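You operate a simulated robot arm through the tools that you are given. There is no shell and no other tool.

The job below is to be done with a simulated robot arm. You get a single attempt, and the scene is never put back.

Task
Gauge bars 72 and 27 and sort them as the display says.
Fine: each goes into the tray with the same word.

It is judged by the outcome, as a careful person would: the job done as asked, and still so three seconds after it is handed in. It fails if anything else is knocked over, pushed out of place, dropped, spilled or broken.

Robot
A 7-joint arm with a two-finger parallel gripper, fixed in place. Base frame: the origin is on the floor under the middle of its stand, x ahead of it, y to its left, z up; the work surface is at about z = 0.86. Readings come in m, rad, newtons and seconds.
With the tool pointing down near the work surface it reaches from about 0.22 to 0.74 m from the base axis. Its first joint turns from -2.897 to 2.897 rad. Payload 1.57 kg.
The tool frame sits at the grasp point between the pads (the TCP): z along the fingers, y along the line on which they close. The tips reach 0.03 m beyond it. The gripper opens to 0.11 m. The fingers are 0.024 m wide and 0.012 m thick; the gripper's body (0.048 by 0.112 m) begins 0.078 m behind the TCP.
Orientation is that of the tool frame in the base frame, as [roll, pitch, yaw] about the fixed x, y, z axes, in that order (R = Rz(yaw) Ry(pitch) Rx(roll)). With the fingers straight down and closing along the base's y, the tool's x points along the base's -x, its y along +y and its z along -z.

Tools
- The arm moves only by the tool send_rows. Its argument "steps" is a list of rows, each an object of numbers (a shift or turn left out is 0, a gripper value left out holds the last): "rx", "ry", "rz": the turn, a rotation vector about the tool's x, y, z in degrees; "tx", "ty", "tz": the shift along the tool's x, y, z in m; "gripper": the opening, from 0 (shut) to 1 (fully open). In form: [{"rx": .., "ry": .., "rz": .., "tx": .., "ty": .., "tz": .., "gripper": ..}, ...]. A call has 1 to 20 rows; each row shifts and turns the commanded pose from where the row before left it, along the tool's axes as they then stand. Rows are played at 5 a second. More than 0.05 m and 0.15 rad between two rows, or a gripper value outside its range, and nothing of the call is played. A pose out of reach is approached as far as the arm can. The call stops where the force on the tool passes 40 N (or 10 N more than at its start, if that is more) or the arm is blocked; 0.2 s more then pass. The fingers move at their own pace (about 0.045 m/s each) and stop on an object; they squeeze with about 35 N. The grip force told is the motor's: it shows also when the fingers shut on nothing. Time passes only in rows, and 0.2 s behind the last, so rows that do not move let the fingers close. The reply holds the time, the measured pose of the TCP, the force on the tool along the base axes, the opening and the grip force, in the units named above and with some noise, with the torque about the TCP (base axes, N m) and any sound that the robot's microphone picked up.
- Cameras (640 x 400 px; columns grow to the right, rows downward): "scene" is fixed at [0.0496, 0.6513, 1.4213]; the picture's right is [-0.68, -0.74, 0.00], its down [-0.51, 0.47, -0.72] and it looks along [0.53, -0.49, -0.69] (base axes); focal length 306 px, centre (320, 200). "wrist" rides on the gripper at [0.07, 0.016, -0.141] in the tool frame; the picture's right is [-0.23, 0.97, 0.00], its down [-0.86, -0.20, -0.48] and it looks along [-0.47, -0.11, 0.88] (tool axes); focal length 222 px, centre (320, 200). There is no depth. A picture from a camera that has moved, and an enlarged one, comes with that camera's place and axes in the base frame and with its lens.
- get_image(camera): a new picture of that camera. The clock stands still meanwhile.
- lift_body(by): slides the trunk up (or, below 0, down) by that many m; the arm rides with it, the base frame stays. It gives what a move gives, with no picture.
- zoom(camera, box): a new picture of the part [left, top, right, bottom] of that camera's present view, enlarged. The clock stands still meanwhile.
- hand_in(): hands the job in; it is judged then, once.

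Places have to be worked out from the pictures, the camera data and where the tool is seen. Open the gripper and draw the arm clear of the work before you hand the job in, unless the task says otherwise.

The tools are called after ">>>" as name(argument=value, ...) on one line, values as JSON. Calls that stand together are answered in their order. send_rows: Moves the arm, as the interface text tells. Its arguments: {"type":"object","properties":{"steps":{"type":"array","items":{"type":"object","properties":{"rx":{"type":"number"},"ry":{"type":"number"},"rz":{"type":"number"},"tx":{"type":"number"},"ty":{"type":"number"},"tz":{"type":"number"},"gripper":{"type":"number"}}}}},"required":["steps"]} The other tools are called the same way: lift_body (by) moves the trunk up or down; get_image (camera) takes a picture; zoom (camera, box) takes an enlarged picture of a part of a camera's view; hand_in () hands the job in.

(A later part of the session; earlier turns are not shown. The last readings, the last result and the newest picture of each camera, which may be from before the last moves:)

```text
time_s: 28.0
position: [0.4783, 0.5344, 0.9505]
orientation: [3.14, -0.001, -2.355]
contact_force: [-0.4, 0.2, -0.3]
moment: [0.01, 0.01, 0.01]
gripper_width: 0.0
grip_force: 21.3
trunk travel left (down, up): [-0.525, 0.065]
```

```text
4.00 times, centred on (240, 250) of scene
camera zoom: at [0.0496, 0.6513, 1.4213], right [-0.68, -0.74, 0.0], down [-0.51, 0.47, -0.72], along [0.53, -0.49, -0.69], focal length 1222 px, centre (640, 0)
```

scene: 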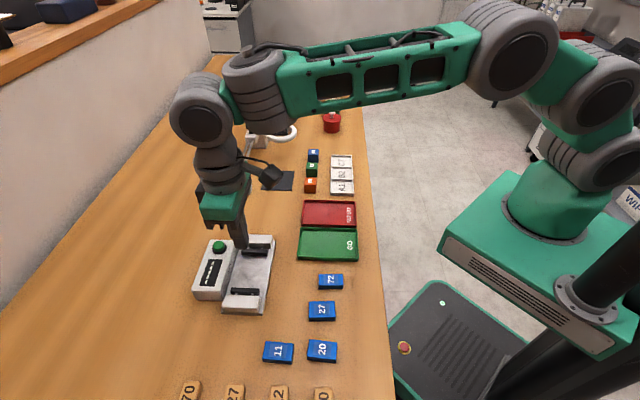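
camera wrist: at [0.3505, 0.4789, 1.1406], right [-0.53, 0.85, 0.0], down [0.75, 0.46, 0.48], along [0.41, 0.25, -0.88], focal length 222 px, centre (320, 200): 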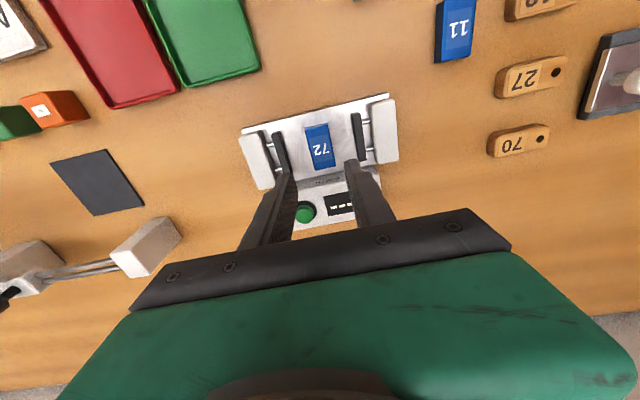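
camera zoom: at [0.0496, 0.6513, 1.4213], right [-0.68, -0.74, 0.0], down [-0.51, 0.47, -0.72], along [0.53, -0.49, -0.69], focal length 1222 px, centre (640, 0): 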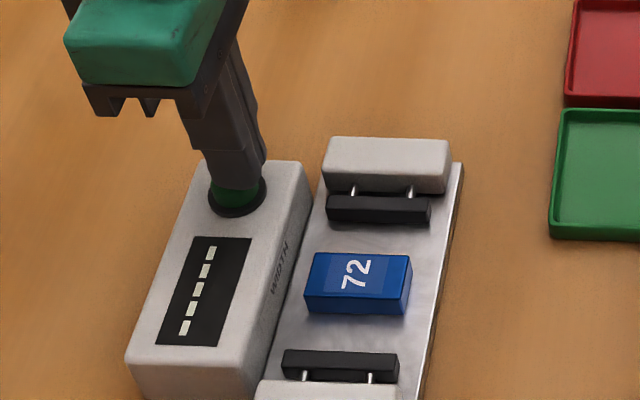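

The tips are right over the button with the ring showing around them. I'll press down in small steps and watch the force.

>>> send_rows(steps=[{"tz": 0.002}, {"tz": 0.002}, {"tz": 0.002}, {}])

```text
time_s: 29.0
position: [0.4769, 0.5341, 0.9449]
orientation: [3.141, 0.001, -2.356]
contact_force: [-0.8, -1.1, -0.1]
moment: [0.04, 0.0, -0.01]
gripper_width: 0.0
grip_force: 21.2
trunk travel left (down, up): [-0.525, 0.065]
```

No contact yet, with the tips at about 0.915. I'll continue downward.

>>> send_rows(steps=[{"tz": 0.002}, {"tz": 0.002}, {}])

>>> send_rows(steps=[{"tz": 0.001}, {"tz": 0.001}, {}])

>>> zoom(camera="scene", box=[180, 220, 300, 320])

```text
time_s: 29.8
position: [0.4766, 0.5354, 0.9417]
orientation: [-3.141, 0.0, -2.354]
contact_force: [-0.4, 0.4, 2.0]
moment: [0.05, 0.0, 0.0]
gripper_width: 0.0
grip_force: 20.9
trunk travel left (down, up): [-0.525, 0.065]
```

```text
time_s: 30.6
position: [0.4768, 0.5336, 0.9394]
orientation: [3.141, 0.0, -2.355]
contact_force: [-1.1, -0.2, 3.5]
moment: [0.01, 0.02, 0.04]
gripper_width: 0.0001
grip_force: 20.6
trunk travel left (down, up): [-0.525, 0.065]
heard: click
```

```text
4.00 times, centred on (240, 270) of scene
camera zoom: at [0.0496, 0.6513, 1.4213], right [-0.68, -0.74, 0.0], down [-0.51, 0.47, -0.72], along [0.53, -0.49, -0.69], focal length 1222 px, centre (640, -80)
```

zoom: 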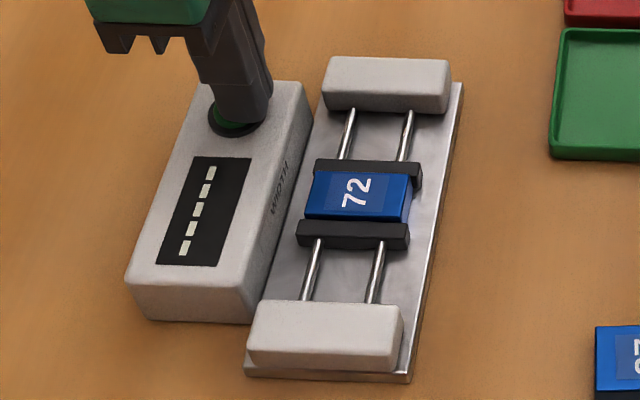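

The button clicked and the jaws have closed on bar 72. I'll lift off the button and let time pass for the display to update.

>>> send_rows(steps=[{"tz": -0.005}, {"tz": -0.01}, {"tz": -0.02}, {}, {}])

>>> zoom(camera="scene", box=[180, 220, 300, 320])

>>> zoom(camera="wrist", box=[240, 100, 420, 220])

```text
time_s: 31.8
position: [0.477, 0.5346, 0.973]
orientation: [-3.141, 0.001, -2.355]
contact_force: [-0.7, -0.6, 0.1]
moment: [0.04, 0.01, -0.02]
gripper_width: 0.0003
grip_force: 21.0
trunk travel left (down, up): [-0.525, 0.065]
```

```text
4.00 times, centred on (240, 270) of scene
camera zoom: at [0.0496, 0.6513, 1.4213], right [-0.68, -0.74, 0.0], down [-0.51, 0.47, -0.72], along [0.53, -0.49, -0.69], focal length 1222 px, centre (640, -80)
```

zoom: 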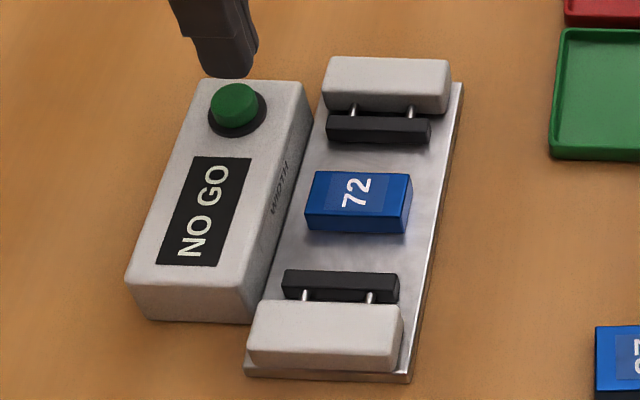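

```text
3.33 times, centred on (330, 160) of wrist
camera zoom: at [0.4181, 0.4967, 1.1144], right [-0.53, 0.85, 0.0], down [0.75, 0.46, 0.48], along [0.41, 0.25, -0.88], focal length 740 px, centre (287, 333)
```

zoom: 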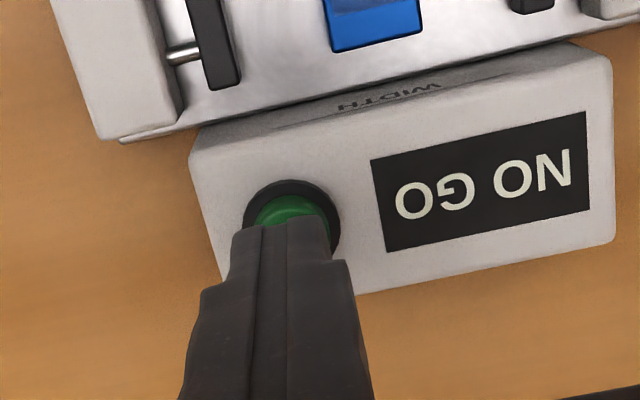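

The display reads NO GO for bar 72 and the jaws have reopened. I'll go back over the plate with the gripper slightly open to pick 72 up.

>>> send_rows(steps=[{"tz": -0.025, "gripper": 0.38}, {"tx": 0.0304, "ty": 0.018}, {"tx": 0.0304, "ty": 0.018}, {}, {}])

>>> zoom(camera="wrist", box=[230, 90, 410, 220])

```text
time_s: 33.0
position: [0.4098, 0.5178, 0.9991]
orientation: [3.141, -0.001, -2.355]
contact_force: [0.2, 0.4, 0.0]
moment: [0.02, 0.04, -0.02]
gripper_width: 0.0417
grip_force: 0.1
trunk travel left (down, up): [-0.525, 0.065]
```

```text
3.08 times, centred on (320, 155) of wrist
camera zoom: at [0.3501, 0.4797, 1.1399], right [-0.53, 0.85, 0.0], down [0.75, 0.46, 0.48], along [0.41, 0.25, -0.88], focal length 684 px, centre (320, 338)
```

zoom: 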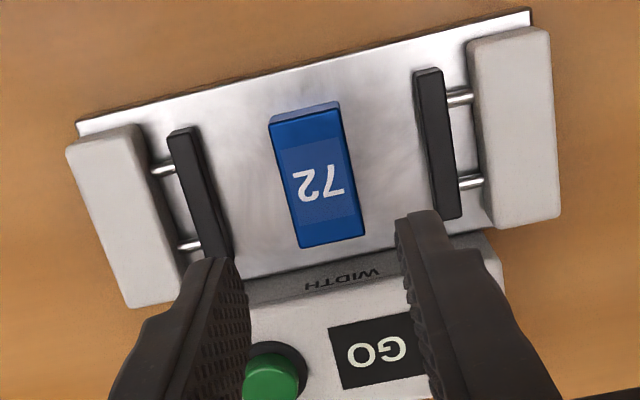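

Bar 72 is still within 1 mm of the tool centre. I'll descend around it, clear of the jaws, to a deep grip.

>>> send_rows(steps=[{"tx": 0.0008, "ty": -0.0008}, {"tz": 0.035}, {"tz": 0.03}, {"tz": 0.02}, {"tz": 0.009}, {"tz": 0.0035}, {}])

>>> zoom(camera="wrist", box=[230, 100, 410, 230])

```text
time_s: 34.6
position: [0.4096, 0.5154, 0.901]
orientation: [-3.141, -0.001, -2.355]
contact_force: [-1.2, 0.2, 0.1]
moment: [-0.02, -0.03, 0.02]
gripper_width: 0.0418
grip_force: 0.0
trunk travel left (down, up): [-0.525, 0.065]
```

```text
3.08 times, centred on (320, 165) of wrist
camera zoom: at [0.3494, 0.4778, 1.0417], right [-0.53, 0.85, 0.0], down [0.75, 0.46, 0.48], along [0.41, 0.25, -0.88], focal length 684 px, centre (320, 308)
```

zoom: 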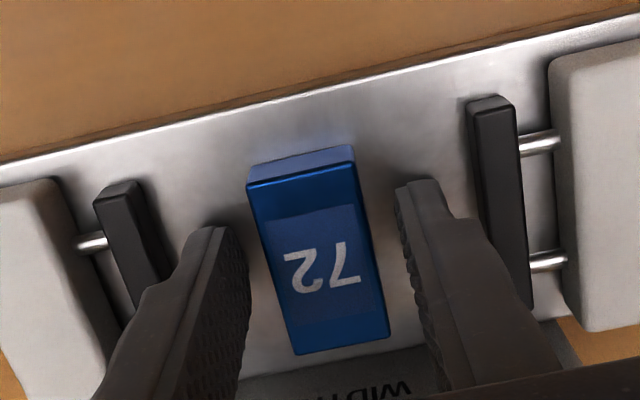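

The fingers straddle the bar inside the jaws, with no contact. I'll close, then lift a little and check.

>>> send_rows(steps=[{"gripper": 0}, {}, {}, {}, {}, {"tz": -0.004}, {"tz": -0.006}, {"tz": -0.015}, {"tz": -0.025}, {"tz": -0.03}, {}])

>>> zoom(camera="wrist", box=[230, 100, 410, 230])

>>> get_image(camera="scene")

```text
time_s: 37.0
position: [0.4098, 0.5158, 0.982]
orientation: [3.141, 0.0, -2.356]
contact_force: [0.2, 0.5, 0.0]
moment: [-0.03, -0.01, -0.02]
gripper_width: 0.0258
grip_force: 35.0
trunk travel left (down, up): [-0.525, 0.065]
```

```text
3.08 times, centred on (320, 165) of wrist
camera zoom: at [0.3496, 0.478, 1.1227], right [-0.53, 0.85, 0.0], down [0.75, 0.46, 0.48], along [0.41, 0.25, -0.88], focal length 684 px, centre (320, 308)
```

zoom: 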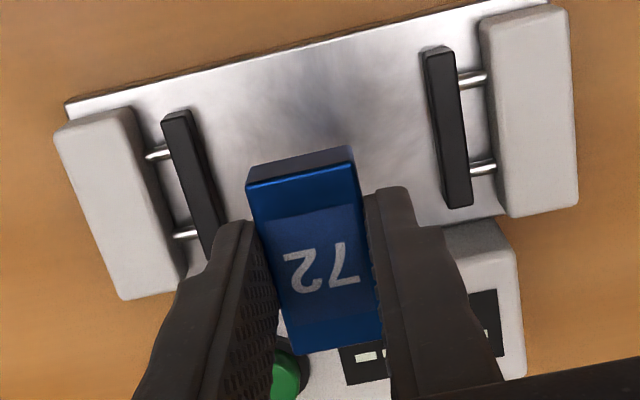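

```text
taken
```

scene: 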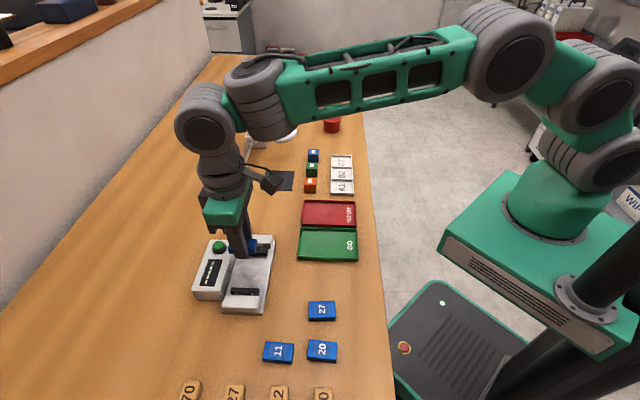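

Bar 72 is held and clear. The NO GO tray centre works out at about (0.424, 0.2775), 132 × 85 mm with its long side along my tool x. I'll carry the bar over it.

>>> send_rows(steps=[{"tz": -0.01}, {"tx": 0.02, "ty": -0.022}, {"tx": 0.026, "ty": -0.03}, {"tx": 0.026, "ty": -0.03}, {"tx": 0.026, "ty": -0.03}, {"tx": 0.026, "ty": -0.03}, {"tx": 0.026, "ty": -0.03}, {"tx": 0.006, "ty": -0.007}, {}, {}])

>>> get_image(camera="wrist")

>>> zoom(camera="scene", box=[270, 150, 390, 270])

```text
time_s: 39.2
position: [0.428, 0.2788, 0.9908]
orientation: [3.141, 0.0, -2.354]
contact_force: [0.4, -0.3, -0.5]
moment: [0.04, -0.01, -0.01]
gripper_width: 0.0258
grip_force: 34.5
trunk travel left (down, up): [-0.525, 0.065]
```

```text
taken
camera wrist: at [0.3679, 0.2412, 1.1317], right [-0.53, 0.85, 0.0], down [0.75, 0.46, 0.48], along [0.41, 0.25, -0.88], focal length 222 px, centre (320, 200)
```

wrist: 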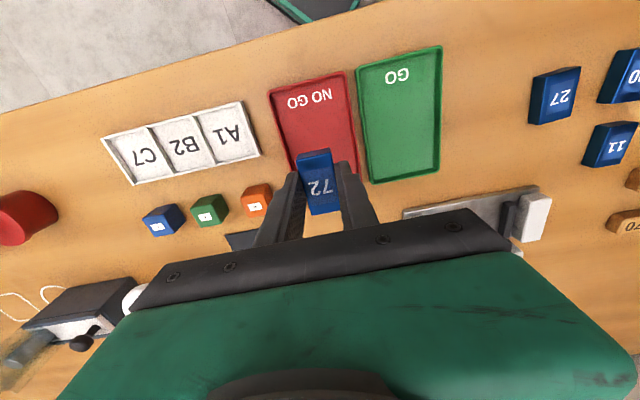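

```text
3.33 times, centred on (330, 210) of scene
camera zoom: at [0.0496, 0.6513, 1.4213], right [-0.68, -0.74, 0.0], down [-0.51, 0.47, -0.72], along [0.53, -0.49, -0.69], focal length 1018 px, centre (287, 167)
```

zoom: 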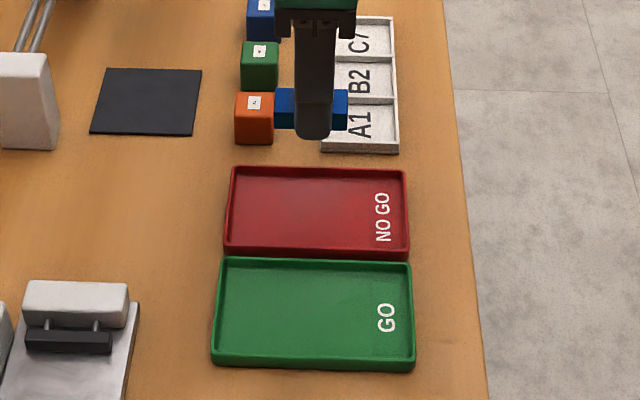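

I'll zoom in the wrist view to refine the tray's position under the bar.

>>> zoom(camera="wrist", box=[240, 50, 400, 200])

```text
2.67 times, centred on (320, 125) of wrist
camera zoom: at [0.3679, 0.2412, 1.1317], right [-0.53, 0.85, 0.0], down [0.75, 0.46, 0.48], along [0.41, 0.25, -0.88], focal length 592 px, centre (320, 400)
```

zoom: 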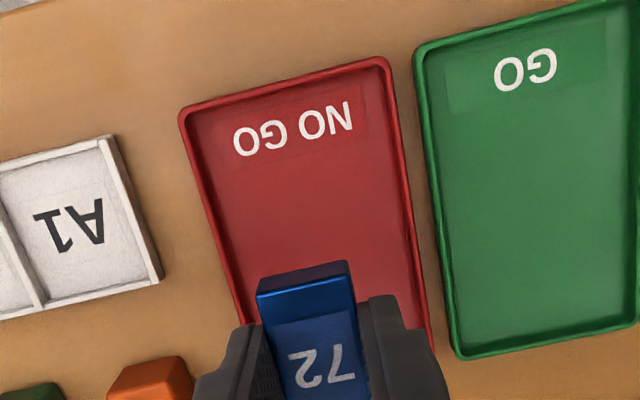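

The tray is centred within 1 mm in tool y and about 4 mm in tool x. I'll lower the bar towards the tray floor.

>>> send_rows(steps=[{"tx": 0.003, "ty": 0.001}, {"tz": 0.035}, {"tz": 0.03}, {"tz": 0.015}, {"tz": 0.007}, {"tz": 0.002}, {}])

>>> zoom(camera="scene", box=[280, 170, 380, 270])

```text
time_s: 40.8
position: [0.424, 0.2786, 0.9025]
orientation: [-3.141, 0.001, -2.354]
contact_force: [0.5, 0.9, -0.8]
moment: [0.01, 0.0, 0.01]
gripper_width: 0.0258
grip_force: 34.9
trunk travel left (down, up): [-0.525, 0.065]
```

```text
4.00 times, centred on (330, 220) of scene
camera zoom: at [0.0496, 0.6513, 1.4213], right [-0.68, -0.74, 0.0], down [-0.51, 0.47, -0.72], along [0.53, -0.49, -0.69], focal length 1222 px, centre (280, 120)
```

zoom: 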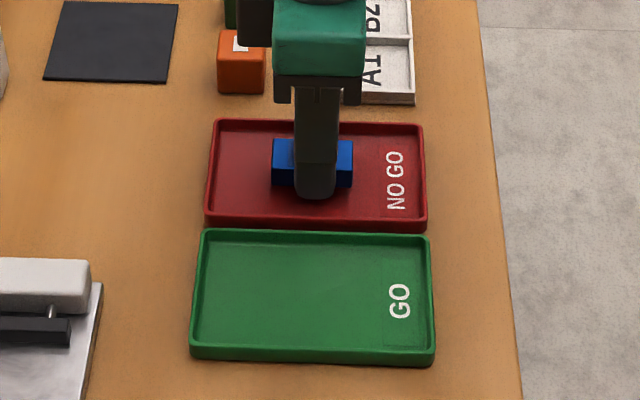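

The bar is inside the NO GO tray, just above its floor. I'll lower in 1 mm steps to contact.

>>> send_rows(steps=[{"tz": 0.001}, {"tz": 0.001}, {"tz": 0.001}, {}])

>>> send_rows(steps=[{"tz": 0.001}, {"tz": 0.001}, {}])

```text
time_s: 41.8
position: [0.4228, 0.2773, 0.8988]
orientation: [-3.141, 0.0, -2.356]
contact_force: [0.2, 0.8, 0.3]
moment: [0.01, 0.01, 0.0]
gripper_width: 0.0261
grip_force: 35.2
trunk travel left (down, up): [-0.525, 0.065]
```

```text
time_s: 42.6
position: [0.423, 0.278, 0.8992]
orientation: [3.14, -0.001, -2.356]
contact_force: [0.3, 0.4, 0.9]
moment: [-0.02, 0.02, -0.01]
gripper_width: 0.026
grip_force: 34.9
trunk travel left (down, up): [-0.525, 0.065]
```

There's no clear contact yet, at about 0.898. I'll continue down in small steps.

>>> send_rows(steps=[{"tz": 0.001}, {}])

>>> send_rows(steps=[{"tz": 0.001}, {}])

```text
time_s: 43.2
position: [0.4246, 0.2773, 0.8962]
orientation: [-3.141, -0.001, -2.356]
contact_force: [0.0, 0.9, -0.5]
moment: [-0.02, 0.01, 0.0]
gripper_width: 0.0257
grip_force: 35.2
trunk travel left (down, up): [-0.525, 0.065]
```

```text
time_s: 43.8
position: [0.4236, 0.2774, 0.8947]
orientation: [-3.141, 0.001, -2.358]
contact_force: [-0.6, 0.5, -1.0]
moment: [-0.02, 0.0, -0.01]
gripper_width: 0.0259
grip_force: 34.9
trunk travel left (down, up): [-0.525, 0.065]
```

Still free at TCP 0.895. I'll go on by single millimetres.

>>> send_rows(steps=[{"tz": 0.001}, {}])

>>> send_rows(steps=[{"tz": 0.001}, {}])

```text
time_s: 44.4
position: [0.4229, 0.2779, 0.8941]
orientation: [-3.142, 0.001, -2.356]
contact_force: [-0.5, -1.2, 7.3]
moment: [-0.12, 0.12, 0.0]
gripper_width: 0.026
grip_force: 35.0
trunk travel left (down, up): [-0.525, 0.065]
```

```text
time_s: 45.0
position: [0.4235, 0.278, 0.8954]
orientation: [-3.141, 0.003, -2.358]
contact_force: [-0.6, -1.8, 16.7]
moment: [-0.22, 0.22, 0.01]
gripper_width: 0.026
grip_force: 35.6
trunk travel left (down, up): [-0.525, 0.065]
```

The bar is on the tray floor (contact force rising). I'll ease back 1 mm, open modestly and rise straight up.

>>> send_rows(steps=[{"tz": -0.001}, {"gripper": 0.36}, {}, {}, {"tz": -0.01}, {"tz": -0.03}, {"tz": -0.03}, {"tz": -0.03}, {}])

>>> get_image(camera="wrist")

>>> get_image(camera="scene")

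```text
time_s: 47.0
position: [0.4235, 0.2777, 0.9954]
orientation: [-3.141, -0.001, -2.356]
contact_force: [1.0, -0.1, -0.5]
moment: [0.01, 0.0, -0.01]
gripper_width: 0.0397
grip_force: 0.0
trunk travel left (down, up): [-0.525, 0.065]
```

```text
taken
camera wrist: at [0.3643, 0.2405, 1.1361], right [-0.53, 0.85, 0.0], down [0.75, 0.46, 0.48], along [0.41, 0.25, -0.88], focal length 222 px, centre (320, 200)
```

wrist: 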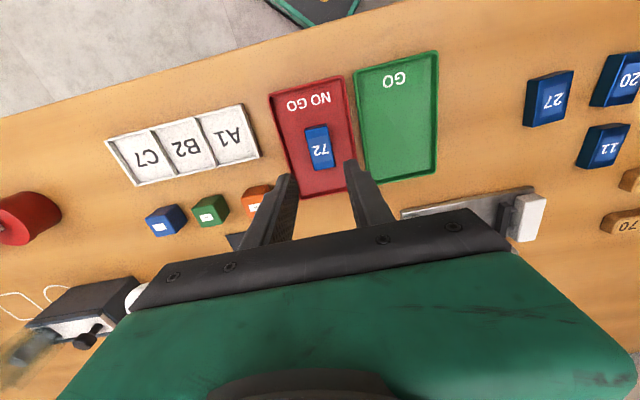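

```text
taken
```

scene: 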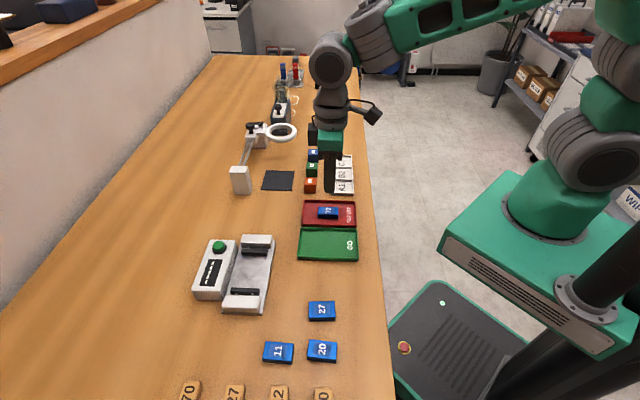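

Bar 72 lies flat in the NO GO tray and nothing else has moved. Next I'll travel to bar 27 at about (0.249, 0.463) and open the gripper to suit.

>>> send_rows(steps=[{"tz": -0.01, "gripper": 0.47}, {"tx": -0.0013, "ty": 0.0424}, {"tx": -0.0013, "ty": 0.0424}, {"tx": -0.0013, "ty": 0.0424}, {"tx": -0.0013, "ty": 0.0424}, {"tx": -0.0013, "ty": 0.0424}, {"tx": -0.0012, "ty": 0.0424}, {"rz": -2.1}, {"rz": -2.1}, {}, {}])

>>> zoom(camera="wrist", box=[240, 100, 400, 200])

```text
time_s: 49.4
position: [0.2483, 0.4631, 1.0036]
orientation: [-3.141, -0.001, -2.282]
contact_force: [0.2, -0.6, -0.3]
moment: [0.01, -0.01, -0.01]
gripper_width: 0.052
grip_force: 0.0
trunk travel left (down, up): [-0.525, 0.065]
```

```text
4.00 times, centred on (320, 150) of wrist
camera zoom: at [0.1923, 0.421, 1.1452], right [-0.59, 0.81, 0.0], down [0.71, 0.52, 0.48], along [0.39, 0.28, -0.88], focal length 888 px, centre (320, 400)
```

zoom: 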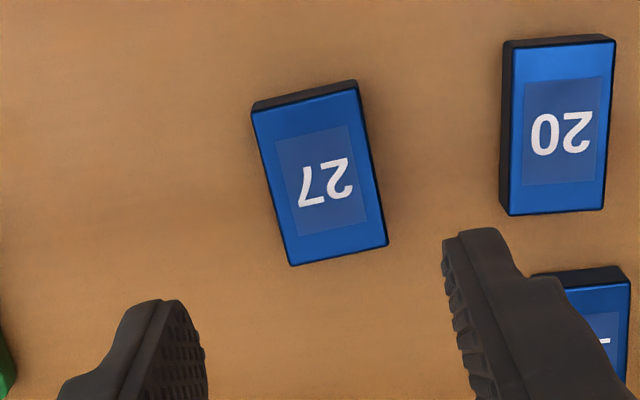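

Bar 27 is within 2 mm of centre and aligned within 0.3°. I'll correct and descend.

>>> send_rows(steps=[{"tx": 0.0014, "ty": 0.0007}, {"tz": 0.04}, {"tz": 0.035}, {"tz": 0.02}, {"tz": 0.009}, {"tz": 0.005}, {}])

>>> zoom(camera="wrist", box=[240, 120, 420, 220])

```text
time_s: 51.0
position: [0.2462, 0.4616, 0.8951]
orientation: [3.142, 0.0, -2.281]
contact_force: [0.0, 0.0, 0.7]
moment: [0.01, -0.01, 0.0]
gripper_width: 0.0514
grip_force: 0.0
trunk travel left (down, up): [-0.525, 0.065]
```

```text
3.56 times, centred on (330, 170) of wrist
camera zoom: at [0.1899, 0.42, 1.0362], right [-0.59, 0.81, 0.0], down [0.71, 0.52, 0.48], along [0.39, 0.28, -0.88], focal length 790 px, centre (284, 307)
```

zoom: 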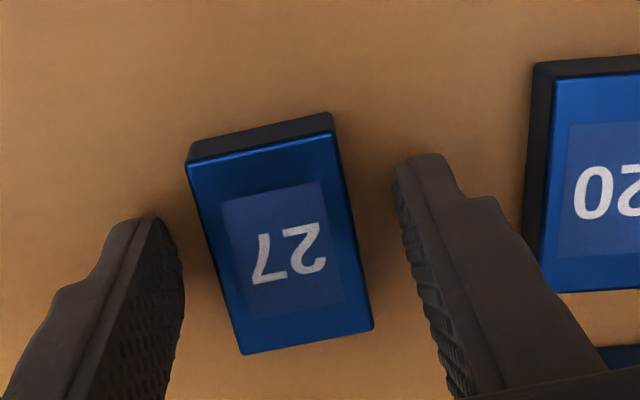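

The fingers straddle bar 27 evenly with TCP at 0.895. I'll go about 4 mm lower for the deeper grip that worked, then close and lift slowly.

>>> send_rows(steps=[{"tz": 0.002}, {"tz": 0.002}, {}])

>>> send_rows(steps=[{"gripper": 0}, {}, {}, {}, {}, {"tz": -0.003}, {"tz": -0.003}, {"tz": -0.004}, {}])

>>> zoom(camera="scene", box=[280, 260, 380, 370])

>>> zoom(camera="wrist", box=[240, 120, 420, 220])

```text
time_s: 51.8
position: [0.2476, 0.4616, 0.891]
orientation: [3.141, 0.0, -2.282]
contact_force: [0.3, -0.3, -0.3]
moment: [0.02, 0.03, -0.02]
gripper_width: 0.0517
grip_force: 0.0
trunk travel left (down, up): [-0.525, 0.065]
```

```text
time_s: 53.8
position: [0.2475, 0.4622, 0.9012]
orientation: [-3.141, 0.0, -2.282]
contact_force: [-0.6, 0.2, -0.9]
moment: [0.03, -0.03, 0.03]
gripper_width: 0.0319
grip_force: 34.9
trunk travel left (down, up): [-0.525, 0.065]
```

```text
3.64 times, centred on (330, 315) of scene
camera zoom: at [0.0496, 0.6513, 1.4213], right [-0.68, -0.74, 0.0], down [-0.51, 0.47, -0.72], along [0.53, -0.49, -0.69], focal length 1111 px, centre (284, -218)
```

zoom: 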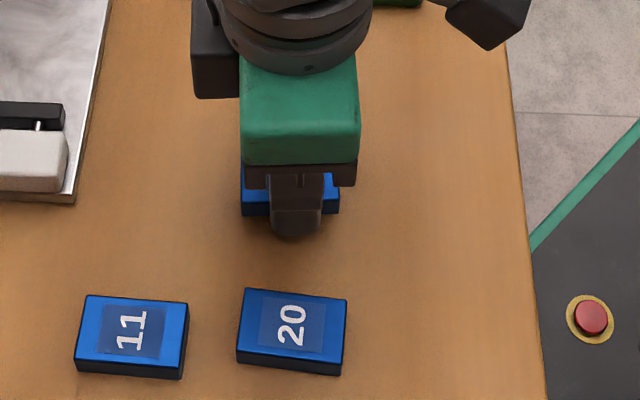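

```text
3.56 times, centred on (330, 170) of wrist
camera zoom: at [0.1901, 0.4206, 1.042], right [-0.59, 0.81, 0.0], down [0.71, 0.52, 0.48], along [0.39, 0.28, -0.88], focal length 790 px, centre (284, 307)
```

zoom: 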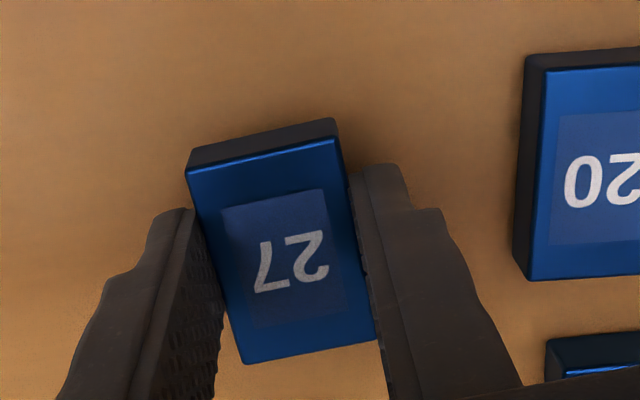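

Bar 27 is off the table and held at 31.9 mm. I'll raise it steadily, turn to the gauge alignment and carry it over the gap.

>>> send_rows(steps=[{"tz": -0.01}, {"tz": -0.02}, {"tz": -0.025}, {"tz": -0.025}, {"tz": -0.015}, {"rz": 2.1}, {"rz": 2.1}, {"tx": -0.0206, "ty": -0.0102}, {"tx": -0.0331, "ty": -0.0163}, {"tx": -0.0331, "ty": -0.0163}, {"tx": -0.0331, "ty": -0.0163}, {"tx": -0.033, "ty": -0.0161}, {}, {}])

>>> zoom(camera="wrist", box=[230, 90, 410, 220])

>>> get_image(camera="scene")

```text
time_s: 56.8
position: [0.4075, 0.5164, 0.9959]
orientation: [3.141, 0.001, -2.355]
contact_force: [0.5, -0.4, -0.1]
moment: [0.0, 0.0, -0.01]
gripper_width: 0.032
grip_force: 34.6
trunk travel left (down, up): [-0.525, 0.065]
```

```text
3.08 times, centred on (320, 155) of wrist
camera zoom: at [0.3488, 0.4791, 1.1376], right [-0.53, 0.85, 0.0], down [0.75, 0.46, 0.48], along [0.41, 0.25, -0.88], focal length 684 px, centre (320, 338)
```

zoom: 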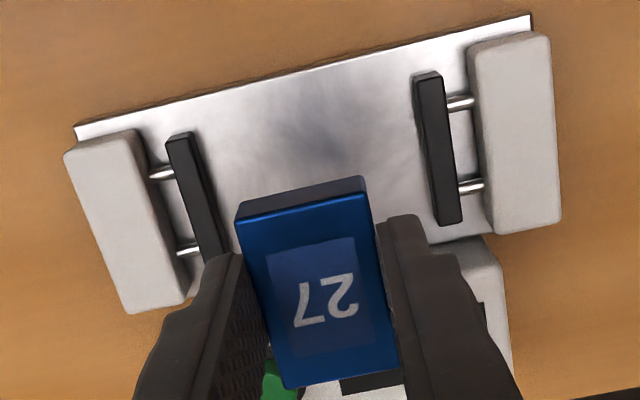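

```text
taken
```

scene: 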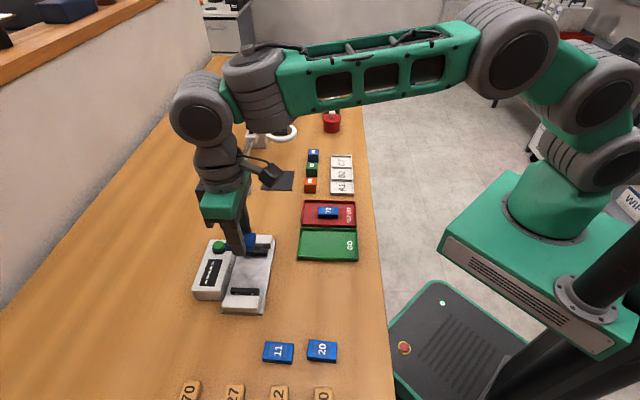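

Bar 27 is centred over the gap within about 1 mm. I'll lower to just above the plate, then creep to contact.

>>> send_rows(steps=[{"tz": 0.035}, {"tz": 0.03}, {"tz": 0.018}, {"tz": 0.007}, {"tz": 0.002}, {}])

>>> send_rows(steps=[{"tz": 0.001}, {"tz": 0.001}, {}])

>>> zoom(camera="wrist", box=[230, 100, 410, 230])

```text
time_s: 58.2
position: [0.4077, 0.5165, 0.905]
orientation: [3.141, 0.001, -2.355]
contact_force: [0.0, 0.7, -0.8]
moment: [0.02, -0.01, 0.0]
gripper_width: 0.032
grip_force: 34.9
trunk travel left (down, up): [-0.525, 0.065]
```

```text
time_s: 59.0
position: [0.4081, 0.517, 0.9029]
orientation: [3.141, 0.0, -2.356]
contact_force: [-0.4, -0.2, -1.0]
moment: [0.01, 0.01, -0.02]
gripper_width: 0.032
grip_force: 34.9
trunk travel left (down, up): [-0.525, 0.065]
```

```text
3.08 times, centred on (320, 165) of wrist
camera zoom: at [0.3481, 0.4795, 1.0432], right [-0.53, 0.85, 0.0], down [0.75, 0.46, 0.48], along [0.41, 0.25, -0.88], focal length 684 px, centre (320, 308)
```

zoom: 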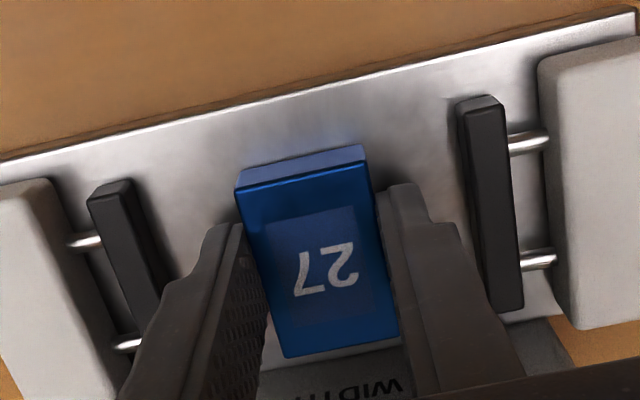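

It's well placed between the jaws, with TCP at about 0.903. I'll continue down 1 mm at a time until it seats.

>>> send_rows(steps=[{"tz": 0.001}, {}])

>>> send_rows(steps=[{"tz": 0.001}, {}])

```text
time_s: 59.6
position: [0.4073, 0.5168, 0.9008]
orientation: [3.14, -0.001, -2.356]
contact_force: [0.3, 0.4, -1.3]
moment: [0.02, 0.0, -0.02]
gripper_width: 0.0323
grip_force: 35.3
trunk travel left (down, up): [-0.525, 0.065]
```

```text
time_s: 60.2
position: [0.4081, 0.5167, 0.9001]
orientation: [-3.142, 0.003, -2.355]
contact_force: [-1.3, 0.4, 3.2]
moment: [-0.08, 0.08, 0.0]
gripper_width: 0.0319
grip_force: 34.5
trunk travel left (down, up): [-0.525, 0.065]
```

The first contact force (3.2 N) shows the bar has reached the plate. I'll seat it half a millimetre more, open to about 44 mm (clear of the jaws) and rise.

>>> send_rows(steps=[{"tz": 0.0005}, {"gripper": 0.4}, {}, {}, {"tz": -0.01}, {"tz": -0.03}, {"tz": -0.03}, {"tz": -0.03}, {}])

>>> zoom(camera="wrist", box=[230, 90, 410, 220])

>>> zoom(camera="scene", box=[180, 220, 300, 320])

```text
time_s: 62.2
position: [0.4087, 0.5178, 1.0]
orientation: [3.139, -0.001, -2.355]
contact_force: [-0.3, 0.5, -0.4]
moment: [-0.01, -0.02, 0.01]
gripper_width: 0.044
grip_force: 0.1
trunk travel left (down, up): [-0.525, 0.065]
```

```text
3.08 times, centred on (320, 155) of wrist
camera zoom: at [0.3488, 0.4794, 1.141], right [-0.53, 0.85, 0.0], down [0.75, 0.46, 0.48], along [0.41, 0.25, -0.88], focal length 684 px, centre (320, 338)
```

zoom: 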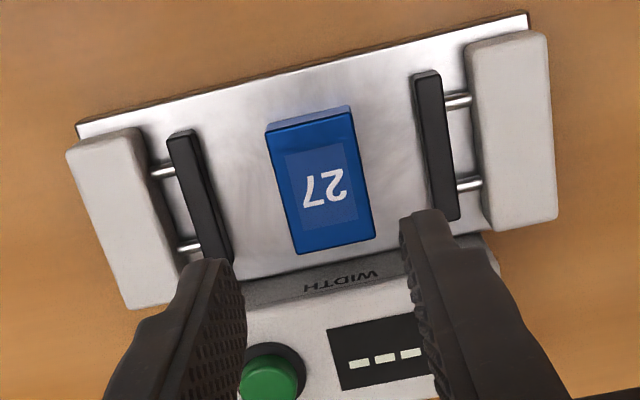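

```text
4.00 times, centred on (240, 270) of scene
camera zoom: at [0.0496, 0.6513, 1.4213], right [-0.68, -0.74, 0.0], down [-0.51, 0.47, -0.72], along [0.53, -0.49, -0.69], focal length 1222 px, centre (640, -80)
```

zoom: 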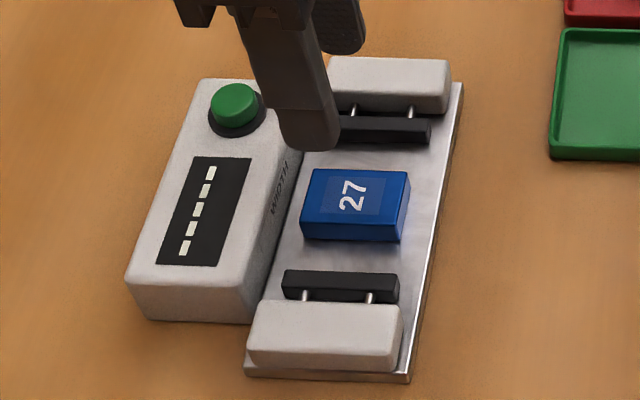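

Bar 27 is centred and square between the jaws, and the display has reset to dashes. I'll close the fingers and move above the button where pressing worked before.

>>> send_rows(steps=[{"gripper": 0}, {"tx": -0.0302, "ty": -0.0182}, {"tx": -0.0302, "ty": -0.0182}, {}, {"tz": 0.025}, {"tz": 0.02}, {"tz": 0.006}, {}])

>>> zoom(camera="wrist", box=[240, 100, 400, 220])

>>> zoom(camera="scene", box=[180, 200, 300, 300])

```text
time_s: 64.0
position: [0.4745, 0.5336, 0.949]
orientation: [3.141, 0.0, -2.357]
contact_force: [-0.2, 0.3, -0.9]
moment: [0.0, 0.0, -0.03]
gripper_width: 0.0
grip_force: 21.3
trunk travel left (down, up): [-0.525, 0.065]
```

```text
3.33 times, centred on (320, 160) of wrist
camera zoom: at [0.4157, 0.4972, 1.0894], right [-0.53, 0.85, 0.0], down [0.75, 0.46, 0.48], along [0.41, 0.25, -0.88], focal length 740 px, centre (320, 333)
```

zoom: 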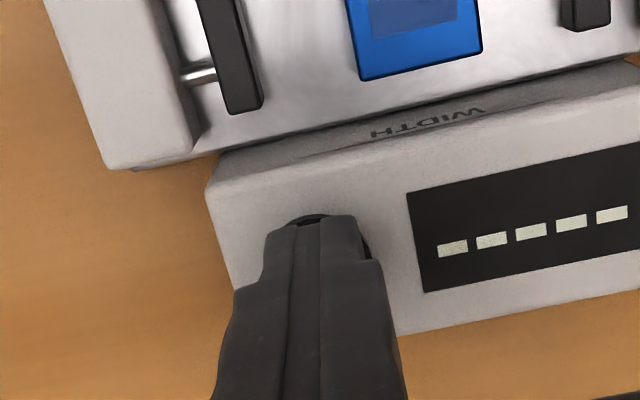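

```text
4.00 times, centred on (240, 250) of scene
camera zoom: at [0.0496, 0.6513, 1.4213], right [-0.68, -0.74, 0.0], down [-0.51, 0.47, -0.72], along [0.53, -0.49, -0.69], focal length 1222 px, centre (640, 0)
```

zoom: 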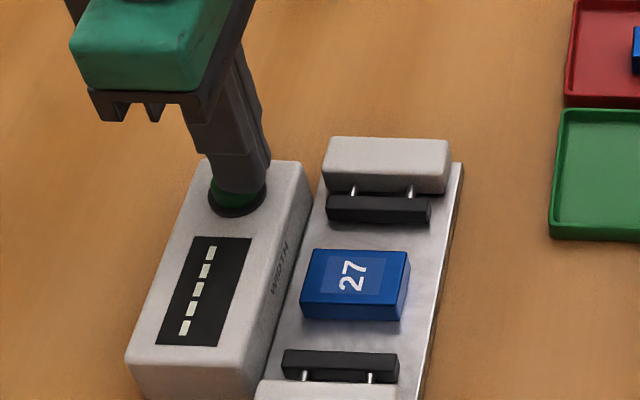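

The tips are over the button, about 2 mm closer in than last time, so I'll shift out 2 mm and press down.

>>> send_rows(steps=[{"tx": -0.002}, {"tz": 0.003}, {"tz": 0.003}, {"tz": 0.002}, {}])

>>> send_rows(steps=[{"tz": 0.001}, {"tz": 0.001}, {}])

```text
time_s: 65.2
position: [0.478, 0.5357, 0.9409]
orientation: [3.141, 0.0, -2.356]
contact_force: [-0.4, 0.8, 1.3]
moment: [-0.02, 0.02, -0.01]
gripper_width: 0.0003
grip_force: 21.6
trunk travel left (down, up): [-0.525, 0.065]
```

```text
time_s: 66.0
position: [0.4785, 0.5364, 0.9389]
orientation: [-3.142, 0.0, -2.354]
contact_force: [-0.3, 0.2, 2.6]
moment: [0.01, 0.03, 0.02]
gripper_width: 0.0003
grip_force: 21.1
trunk travel left (down, up): [-0.525, 0.065]
heard: click
```

The button clicked again. I'll lift off and let time pass for the reading.

>>> send_rows(steps=[{"tz": -0.005}, {"tz": -0.01}, {"tz": -0.02}, {}, {}])

>>> zoom(camera="scene", box=[180, 220, 300, 320])

>>> zoom(camera="wrist", box=[240, 100, 420, 220])

```text
time_s: 67.2
position: [0.4772, 0.5367, 0.9735]
orientation: [-3.141, 0.0, -2.356]
contact_force: [0.0, -1.5, 0.3]
moment: [-0.02, 0.01, 0.02]
gripper_width: 0.0
grip_force: 21.3
trunk travel left (down, up): [-0.525, 0.065]
```

```text
4.00 times, centred on (240, 270) of scene
camera zoom: at [0.0496, 0.6513, 1.4213], right [-0.68, -0.74, 0.0], down [-0.51, 0.47, -0.72], along [0.53, -0.49, -0.69], focal length 1222 px, centre (640, -80)
```

zoom: 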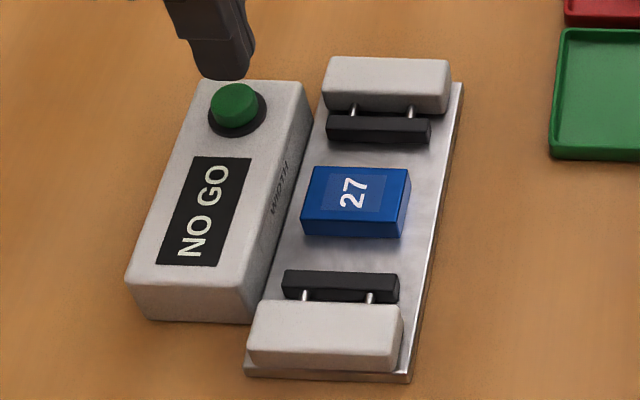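

```text
3.33 times, centred on (330, 160) of wrist
camera zoom: at [0.4173, 0.499, 1.1154], right [-0.53, 0.85, 0.0], down [0.75, 0.46, 0.48], along [0.41, 0.25, -0.88], focal length 740 px, centre (287, 333)
```

zoom: 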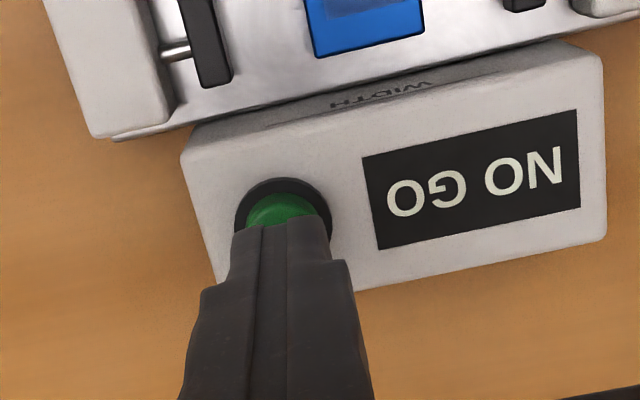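

The display reads NO GO for bar 27 as well. Since both came out the same, I'll press once more to confirm the reading and to see the jaws seated squarely on the bar.

>>> send_rows(steps=[{"tz": 0.02}, {"tz": 0.01}, {"tz": 0.003}, {"tz": 0.002}, {}])

>>> zoom(camera="scene", box=[180, 220, 300, 320])

```text
time_s: 68.4
position: [0.4781, 0.5348, 0.9394]
orientation: [-3.141, -0.001, -2.355]
contact_force: [0.1, 0.9, 3.1]
moment: [0.02, -0.03, 0.0]
gripper_width: 0.0001
grip_force: 20.9
trunk travel left (down, up): [-0.525, 0.065]
heard: click
```

```text
4.00 times, centred on (240, 270) of scene
camera zoom: at [0.0496, 0.6513, 1.4213], right [-0.68, -0.74, 0.0], down [-0.51, 0.47, -0.72], along [0.53, -0.49, -0.69], focal length 1222 px, centre (640, -80)
```

zoom: 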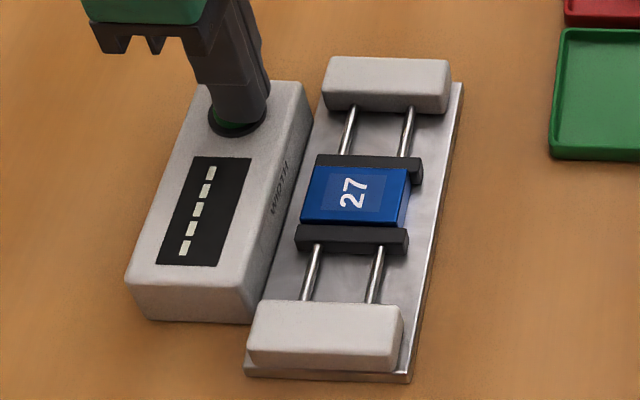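

The jaws are closed squarely on bar 27. I'll lift off and read the display again.

>>> send_rows(steps=[{"tz": -0.005}, {"tz": -0.01}, {"tz": -0.02}, {}, {}])

>>> zoom(camera="scene", box=[180, 220, 300, 320])

```text
time_s: 69.6
position: [0.4787, 0.5368, 0.9745]
orientation: [3.141, -0.001, -2.356]
contact_force: [-0.1, 0.1, -0.7]
moment: [0.0, 0.04, 0.0]
gripper_width: 0.0
grip_force: 21.4
trunk travel left (down, up): [-0.525, 0.065]
```

```text
4.00 times, centred on (240, 270) of scene
camera zoom: at [0.0496, 0.6513, 1.4213], right [-0.68, -0.74, 0.0], down [-0.51, 0.47, -0.72], along [0.53, -0.49, -0.69], focal length 1222 px, centre (640, -80)
```

zoom: 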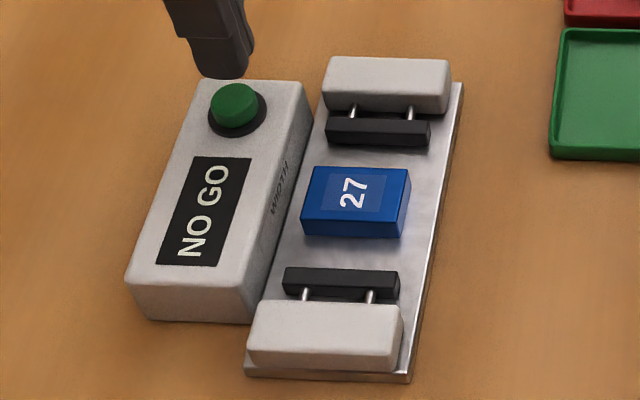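

Both readings agree: bars 72 and 27 are both NO GO. Bar 72 lies in the middle of the NO GO tray, so before bringing 27 I'll shift 72 towards the near end so both can lie flat. I'm moving back above 72.

>>> send_rows(steps=[{"tz": -0.03, "gripper": 0.38}, {"tx": 0.0369, "ty": -0.0239}, {"tx": 0.0369, "ty": -0.0239}, {"tx": 0.0369, "ty": -0.0239}, {"tx": 0.0369, "ty": -0.0239}, {"tx": 0.0369, "ty": -0.0239}, {"tx": 0.0368, "ty": -0.024}, {}, {}])

>>> zoom(camera="wrist", box=[240, 60, 400, 200])

>>> get_image(camera="scene")

```text
time_s: 70.7
position: [0.5053, 0.4863, 0.9305]
orientation: [-3.139, -0.088, -2.345]
contact_force: [-10.2, -12.1, 25.5]
moment: [0.22, 0.76, 0.52]
gripper_width: 0.0405
grip_force: 0.0
out of reach, approached as far as the arm can: row 2, 3, 4
trunk travel left (down, up): [-0.525, 0.065]
stopped in row 5: the force on the tool passed its limit at 156 N (the readings are from after the stop); the commanded pose is now the measured one
```

```text
2.86 times, centred on (320, 130) of wrist
camera zoom: at [0.4542, 0.4578, 1.0777], right [-0.54, 0.84, -0.02], down [0.77, 0.5, 0.4], along [0.35, 0.2, -0.91], focal length 635 px, centre (320, 400)
```

zoom: 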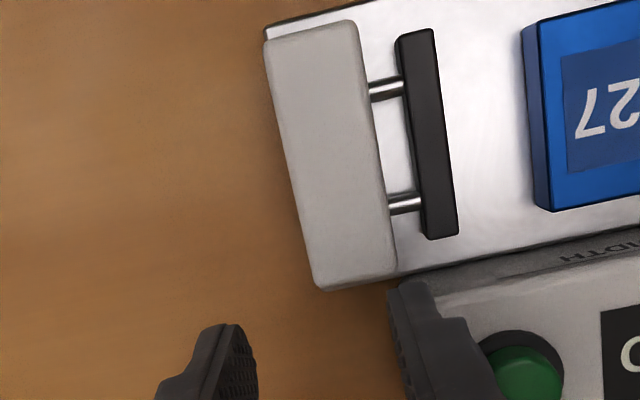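

```text
taken
```

scene: 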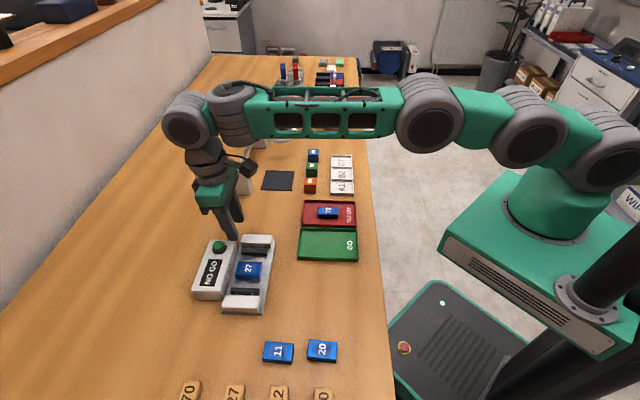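

The move hit the arm's reach limit, drifted low and touched the gauge, so it stopped. I'll check carefully whether anything moved before doing anything else.

>>> zoom(camera="scene", box=[180, 220, 300, 320])

>>> zoom(camera="scene", box=[200, 205, 280, 265])

>>> get_image(camera="wrist")

```text
4.00 times, centred on (240, 270) of scene
camera zoom: at [0.0496, 0.6513, 1.4213], right [-0.68, -0.74, 0.0], down [-0.51, 0.47, -0.72], along [0.53, -0.49, -0.69], focal length 1222 px, centre (640, -80)
```

zoom: 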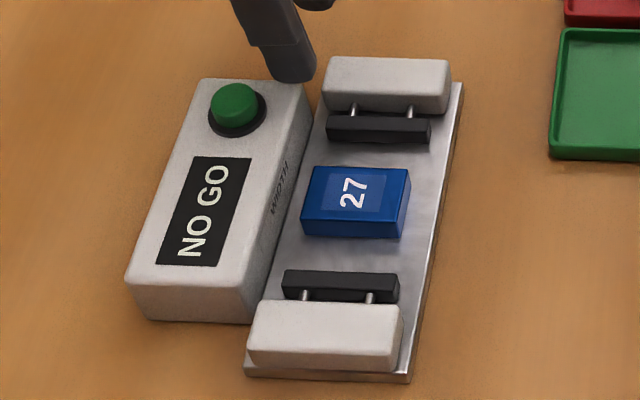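

```text
6.67 times, centred on (240, 235) of scene
camera zoom: at [0.0496, 0.6513, 1.4213], right [-0.68, -0.74, 0.0], down [-0.51, 0.47, -0.72], along [0.53, -0.49, -0.69], focal length 2037 px, centre (853, -33)
```

zoom: 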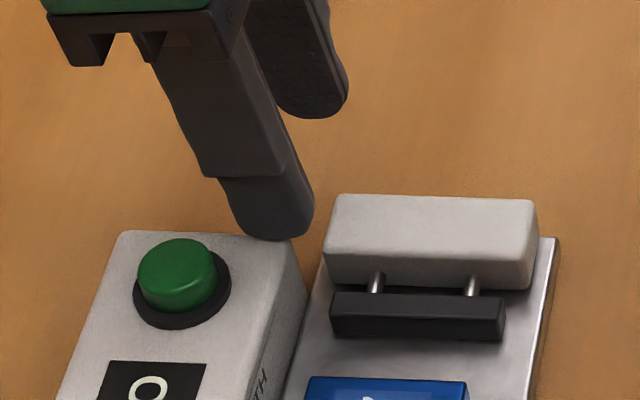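

```text
taken
camera wrist: at [0.4542, 0.4578, 1.0777], right [-0.54, 0.84, -0.02], down [0.77, 0.5, 0.4], along [0.35, 0.2, -0.91], focal length 222 px, centre (320, 200)
```

wrist: 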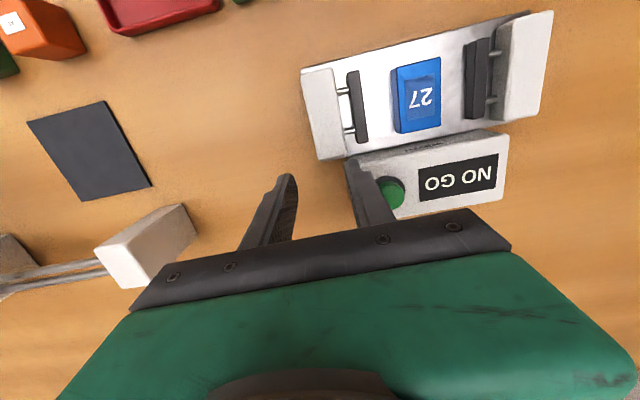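

The gauge, bar 27 and trays look unmoved in the pictures. The fingertip is resting on the console's corner and the tool is tilted about 5°. I'll raise gently in small steps to unload it.

>>> send_rows(steps=[{"tz": -0.003}, {"tz": -0.003}, {}])

>>> zoom(camera="scene", box=[180, 200, 300, 300])

```text
time_s: 71.5
position: [0.5056, 0.487, 0.9302]
orientation: [-3.137, -0.091, -2.347]
contact_force: [-4.3, -2.5, 9.9]
moment: [0.19, 0.28, 0.1]
gripper_width: 0.0419
grip_force: 0.2
trunk travel left (down, up): [-0.525, 0.065]
```

```text
4.00 times, centred on (240, 250) of scene
camera zoom: at [0.0496, 0.6513, 1.4213], right [-0.68, -0.74, 0.0], down [-0.51, 0.47, -0.72], along [0.53, -0.49, -0.69], focal length 1222 px, centre (640, 0)
```

zoom: 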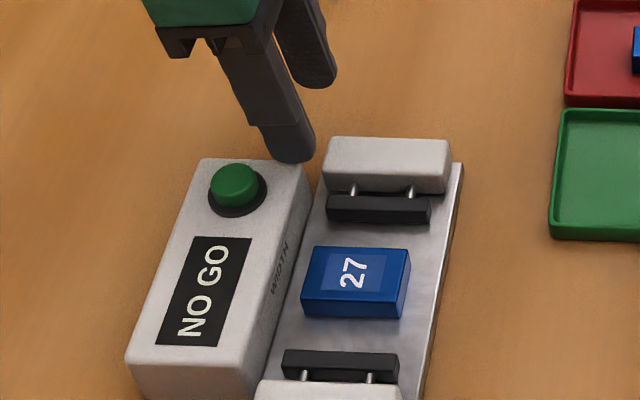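

The force has dropped to about 10 N. I'll keep raising in small steps.

>>> send_rows(steps=[{"tz": -0.004}, {"tz": -0.004}, {}])

```text
time_s: 72.3
position: [0.5073, 0.4881, 0.9394]
orientation: [-3.14, -0.09, -2.347]
contact_force: [0.1, 0.2, 0.6]
moment: [0.0, 0.03, 0.01]
gripper_width: 0.0419
grip_force: 0.0
trunk travel left (down, up): [-0.525, 0.065]
```

The tool is free of contact. I'll go up and slightly inward, away from the reach limit, in small steps.

>>> send_rows(steps=[{"tz": -0.008, "tx": 0.003}, {"tz": -0.008, "tx": 0.003}, {"tz": -0.008, "tx": 0.003}, {}])

```text
time_s: 73.3
position: [0.502, 0.483, 0.9648]
orientation: [-3.137, -0.09, -2.348]
contact_force: [-0.5, 0.6, -1.1]
moment: [-0.04, 0.0, -0.03]
gripper_width: 0.0419
grip_force: 0.1
trunk travel left (down, up): [-0.525, 0.065]
```

The arm responds well and is free. I'll continue upward and inward, then take out the tilt.

>>> send_rows(steps=[{"tz": -0.01, "tx": 0.01}, {"tz": -0.01, "tx": 0.01}, {"tz": -0.01, "tx": 0.01}, {"tz": -0.005, "tx": 0.015}, {}])

>>> get_image(camera="scene")

```text
time_s: 74.5
position: [0.4726, 0.4532, 1.0011]
orientation: [-3.138, -0.092, -2.347]
contact_force: [-0.1, 0.7, -0.2]
moment: [0.02, -0.02, -0.01]
gripper_width: 0.0419
grip_force: 0.1
trunk travel left (down, up): [-0.525, 0.065]
```

```text
taken
```

scene: 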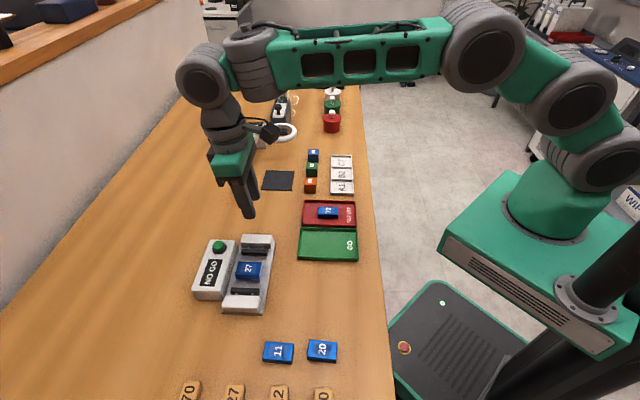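

All clear, with every object still in its place. I'll take out the 5° tilt and check the orientation reading.

>>> send_rows(steps=[{"ry": -2.6}, {"ry": -2.6, "rz": 0.4}, {}])

>>> zoom(camera="scene", box=[180, 220, 300, 320])

```text
time_s: 75.3
position: [0.4724, 0.4533, 1.0024]
orientation: [-3.139, 0.0, -2.355]
contact_force: [0.1, -0.2, 0.1]
moment: [0.03, 0.01, 0.03]
gripper_width: 0.0417
grip_force: 0.1
trunk travel left (down, up): [-0.525, 0.065]
```

```text
4.00 times, centred on (240, 270) of scene
camera zoom: at [0.0496, 0.6513, 1.4213], right [-0.68, -0.74, 0.0], down [-0.51, 0.47, -0.72], along [0.53, -0.49, -0.69], focal length 1222 px, centre (640, -80)
```

zoom: 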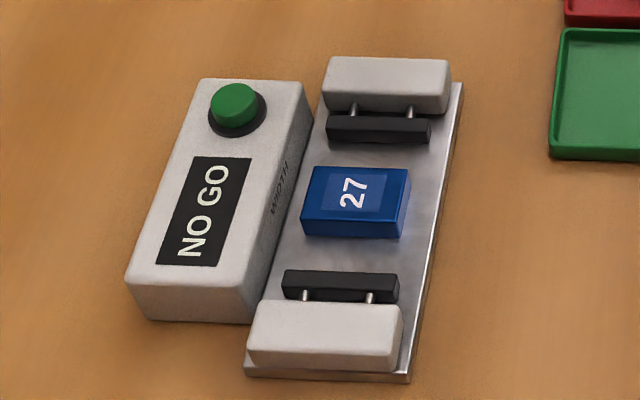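

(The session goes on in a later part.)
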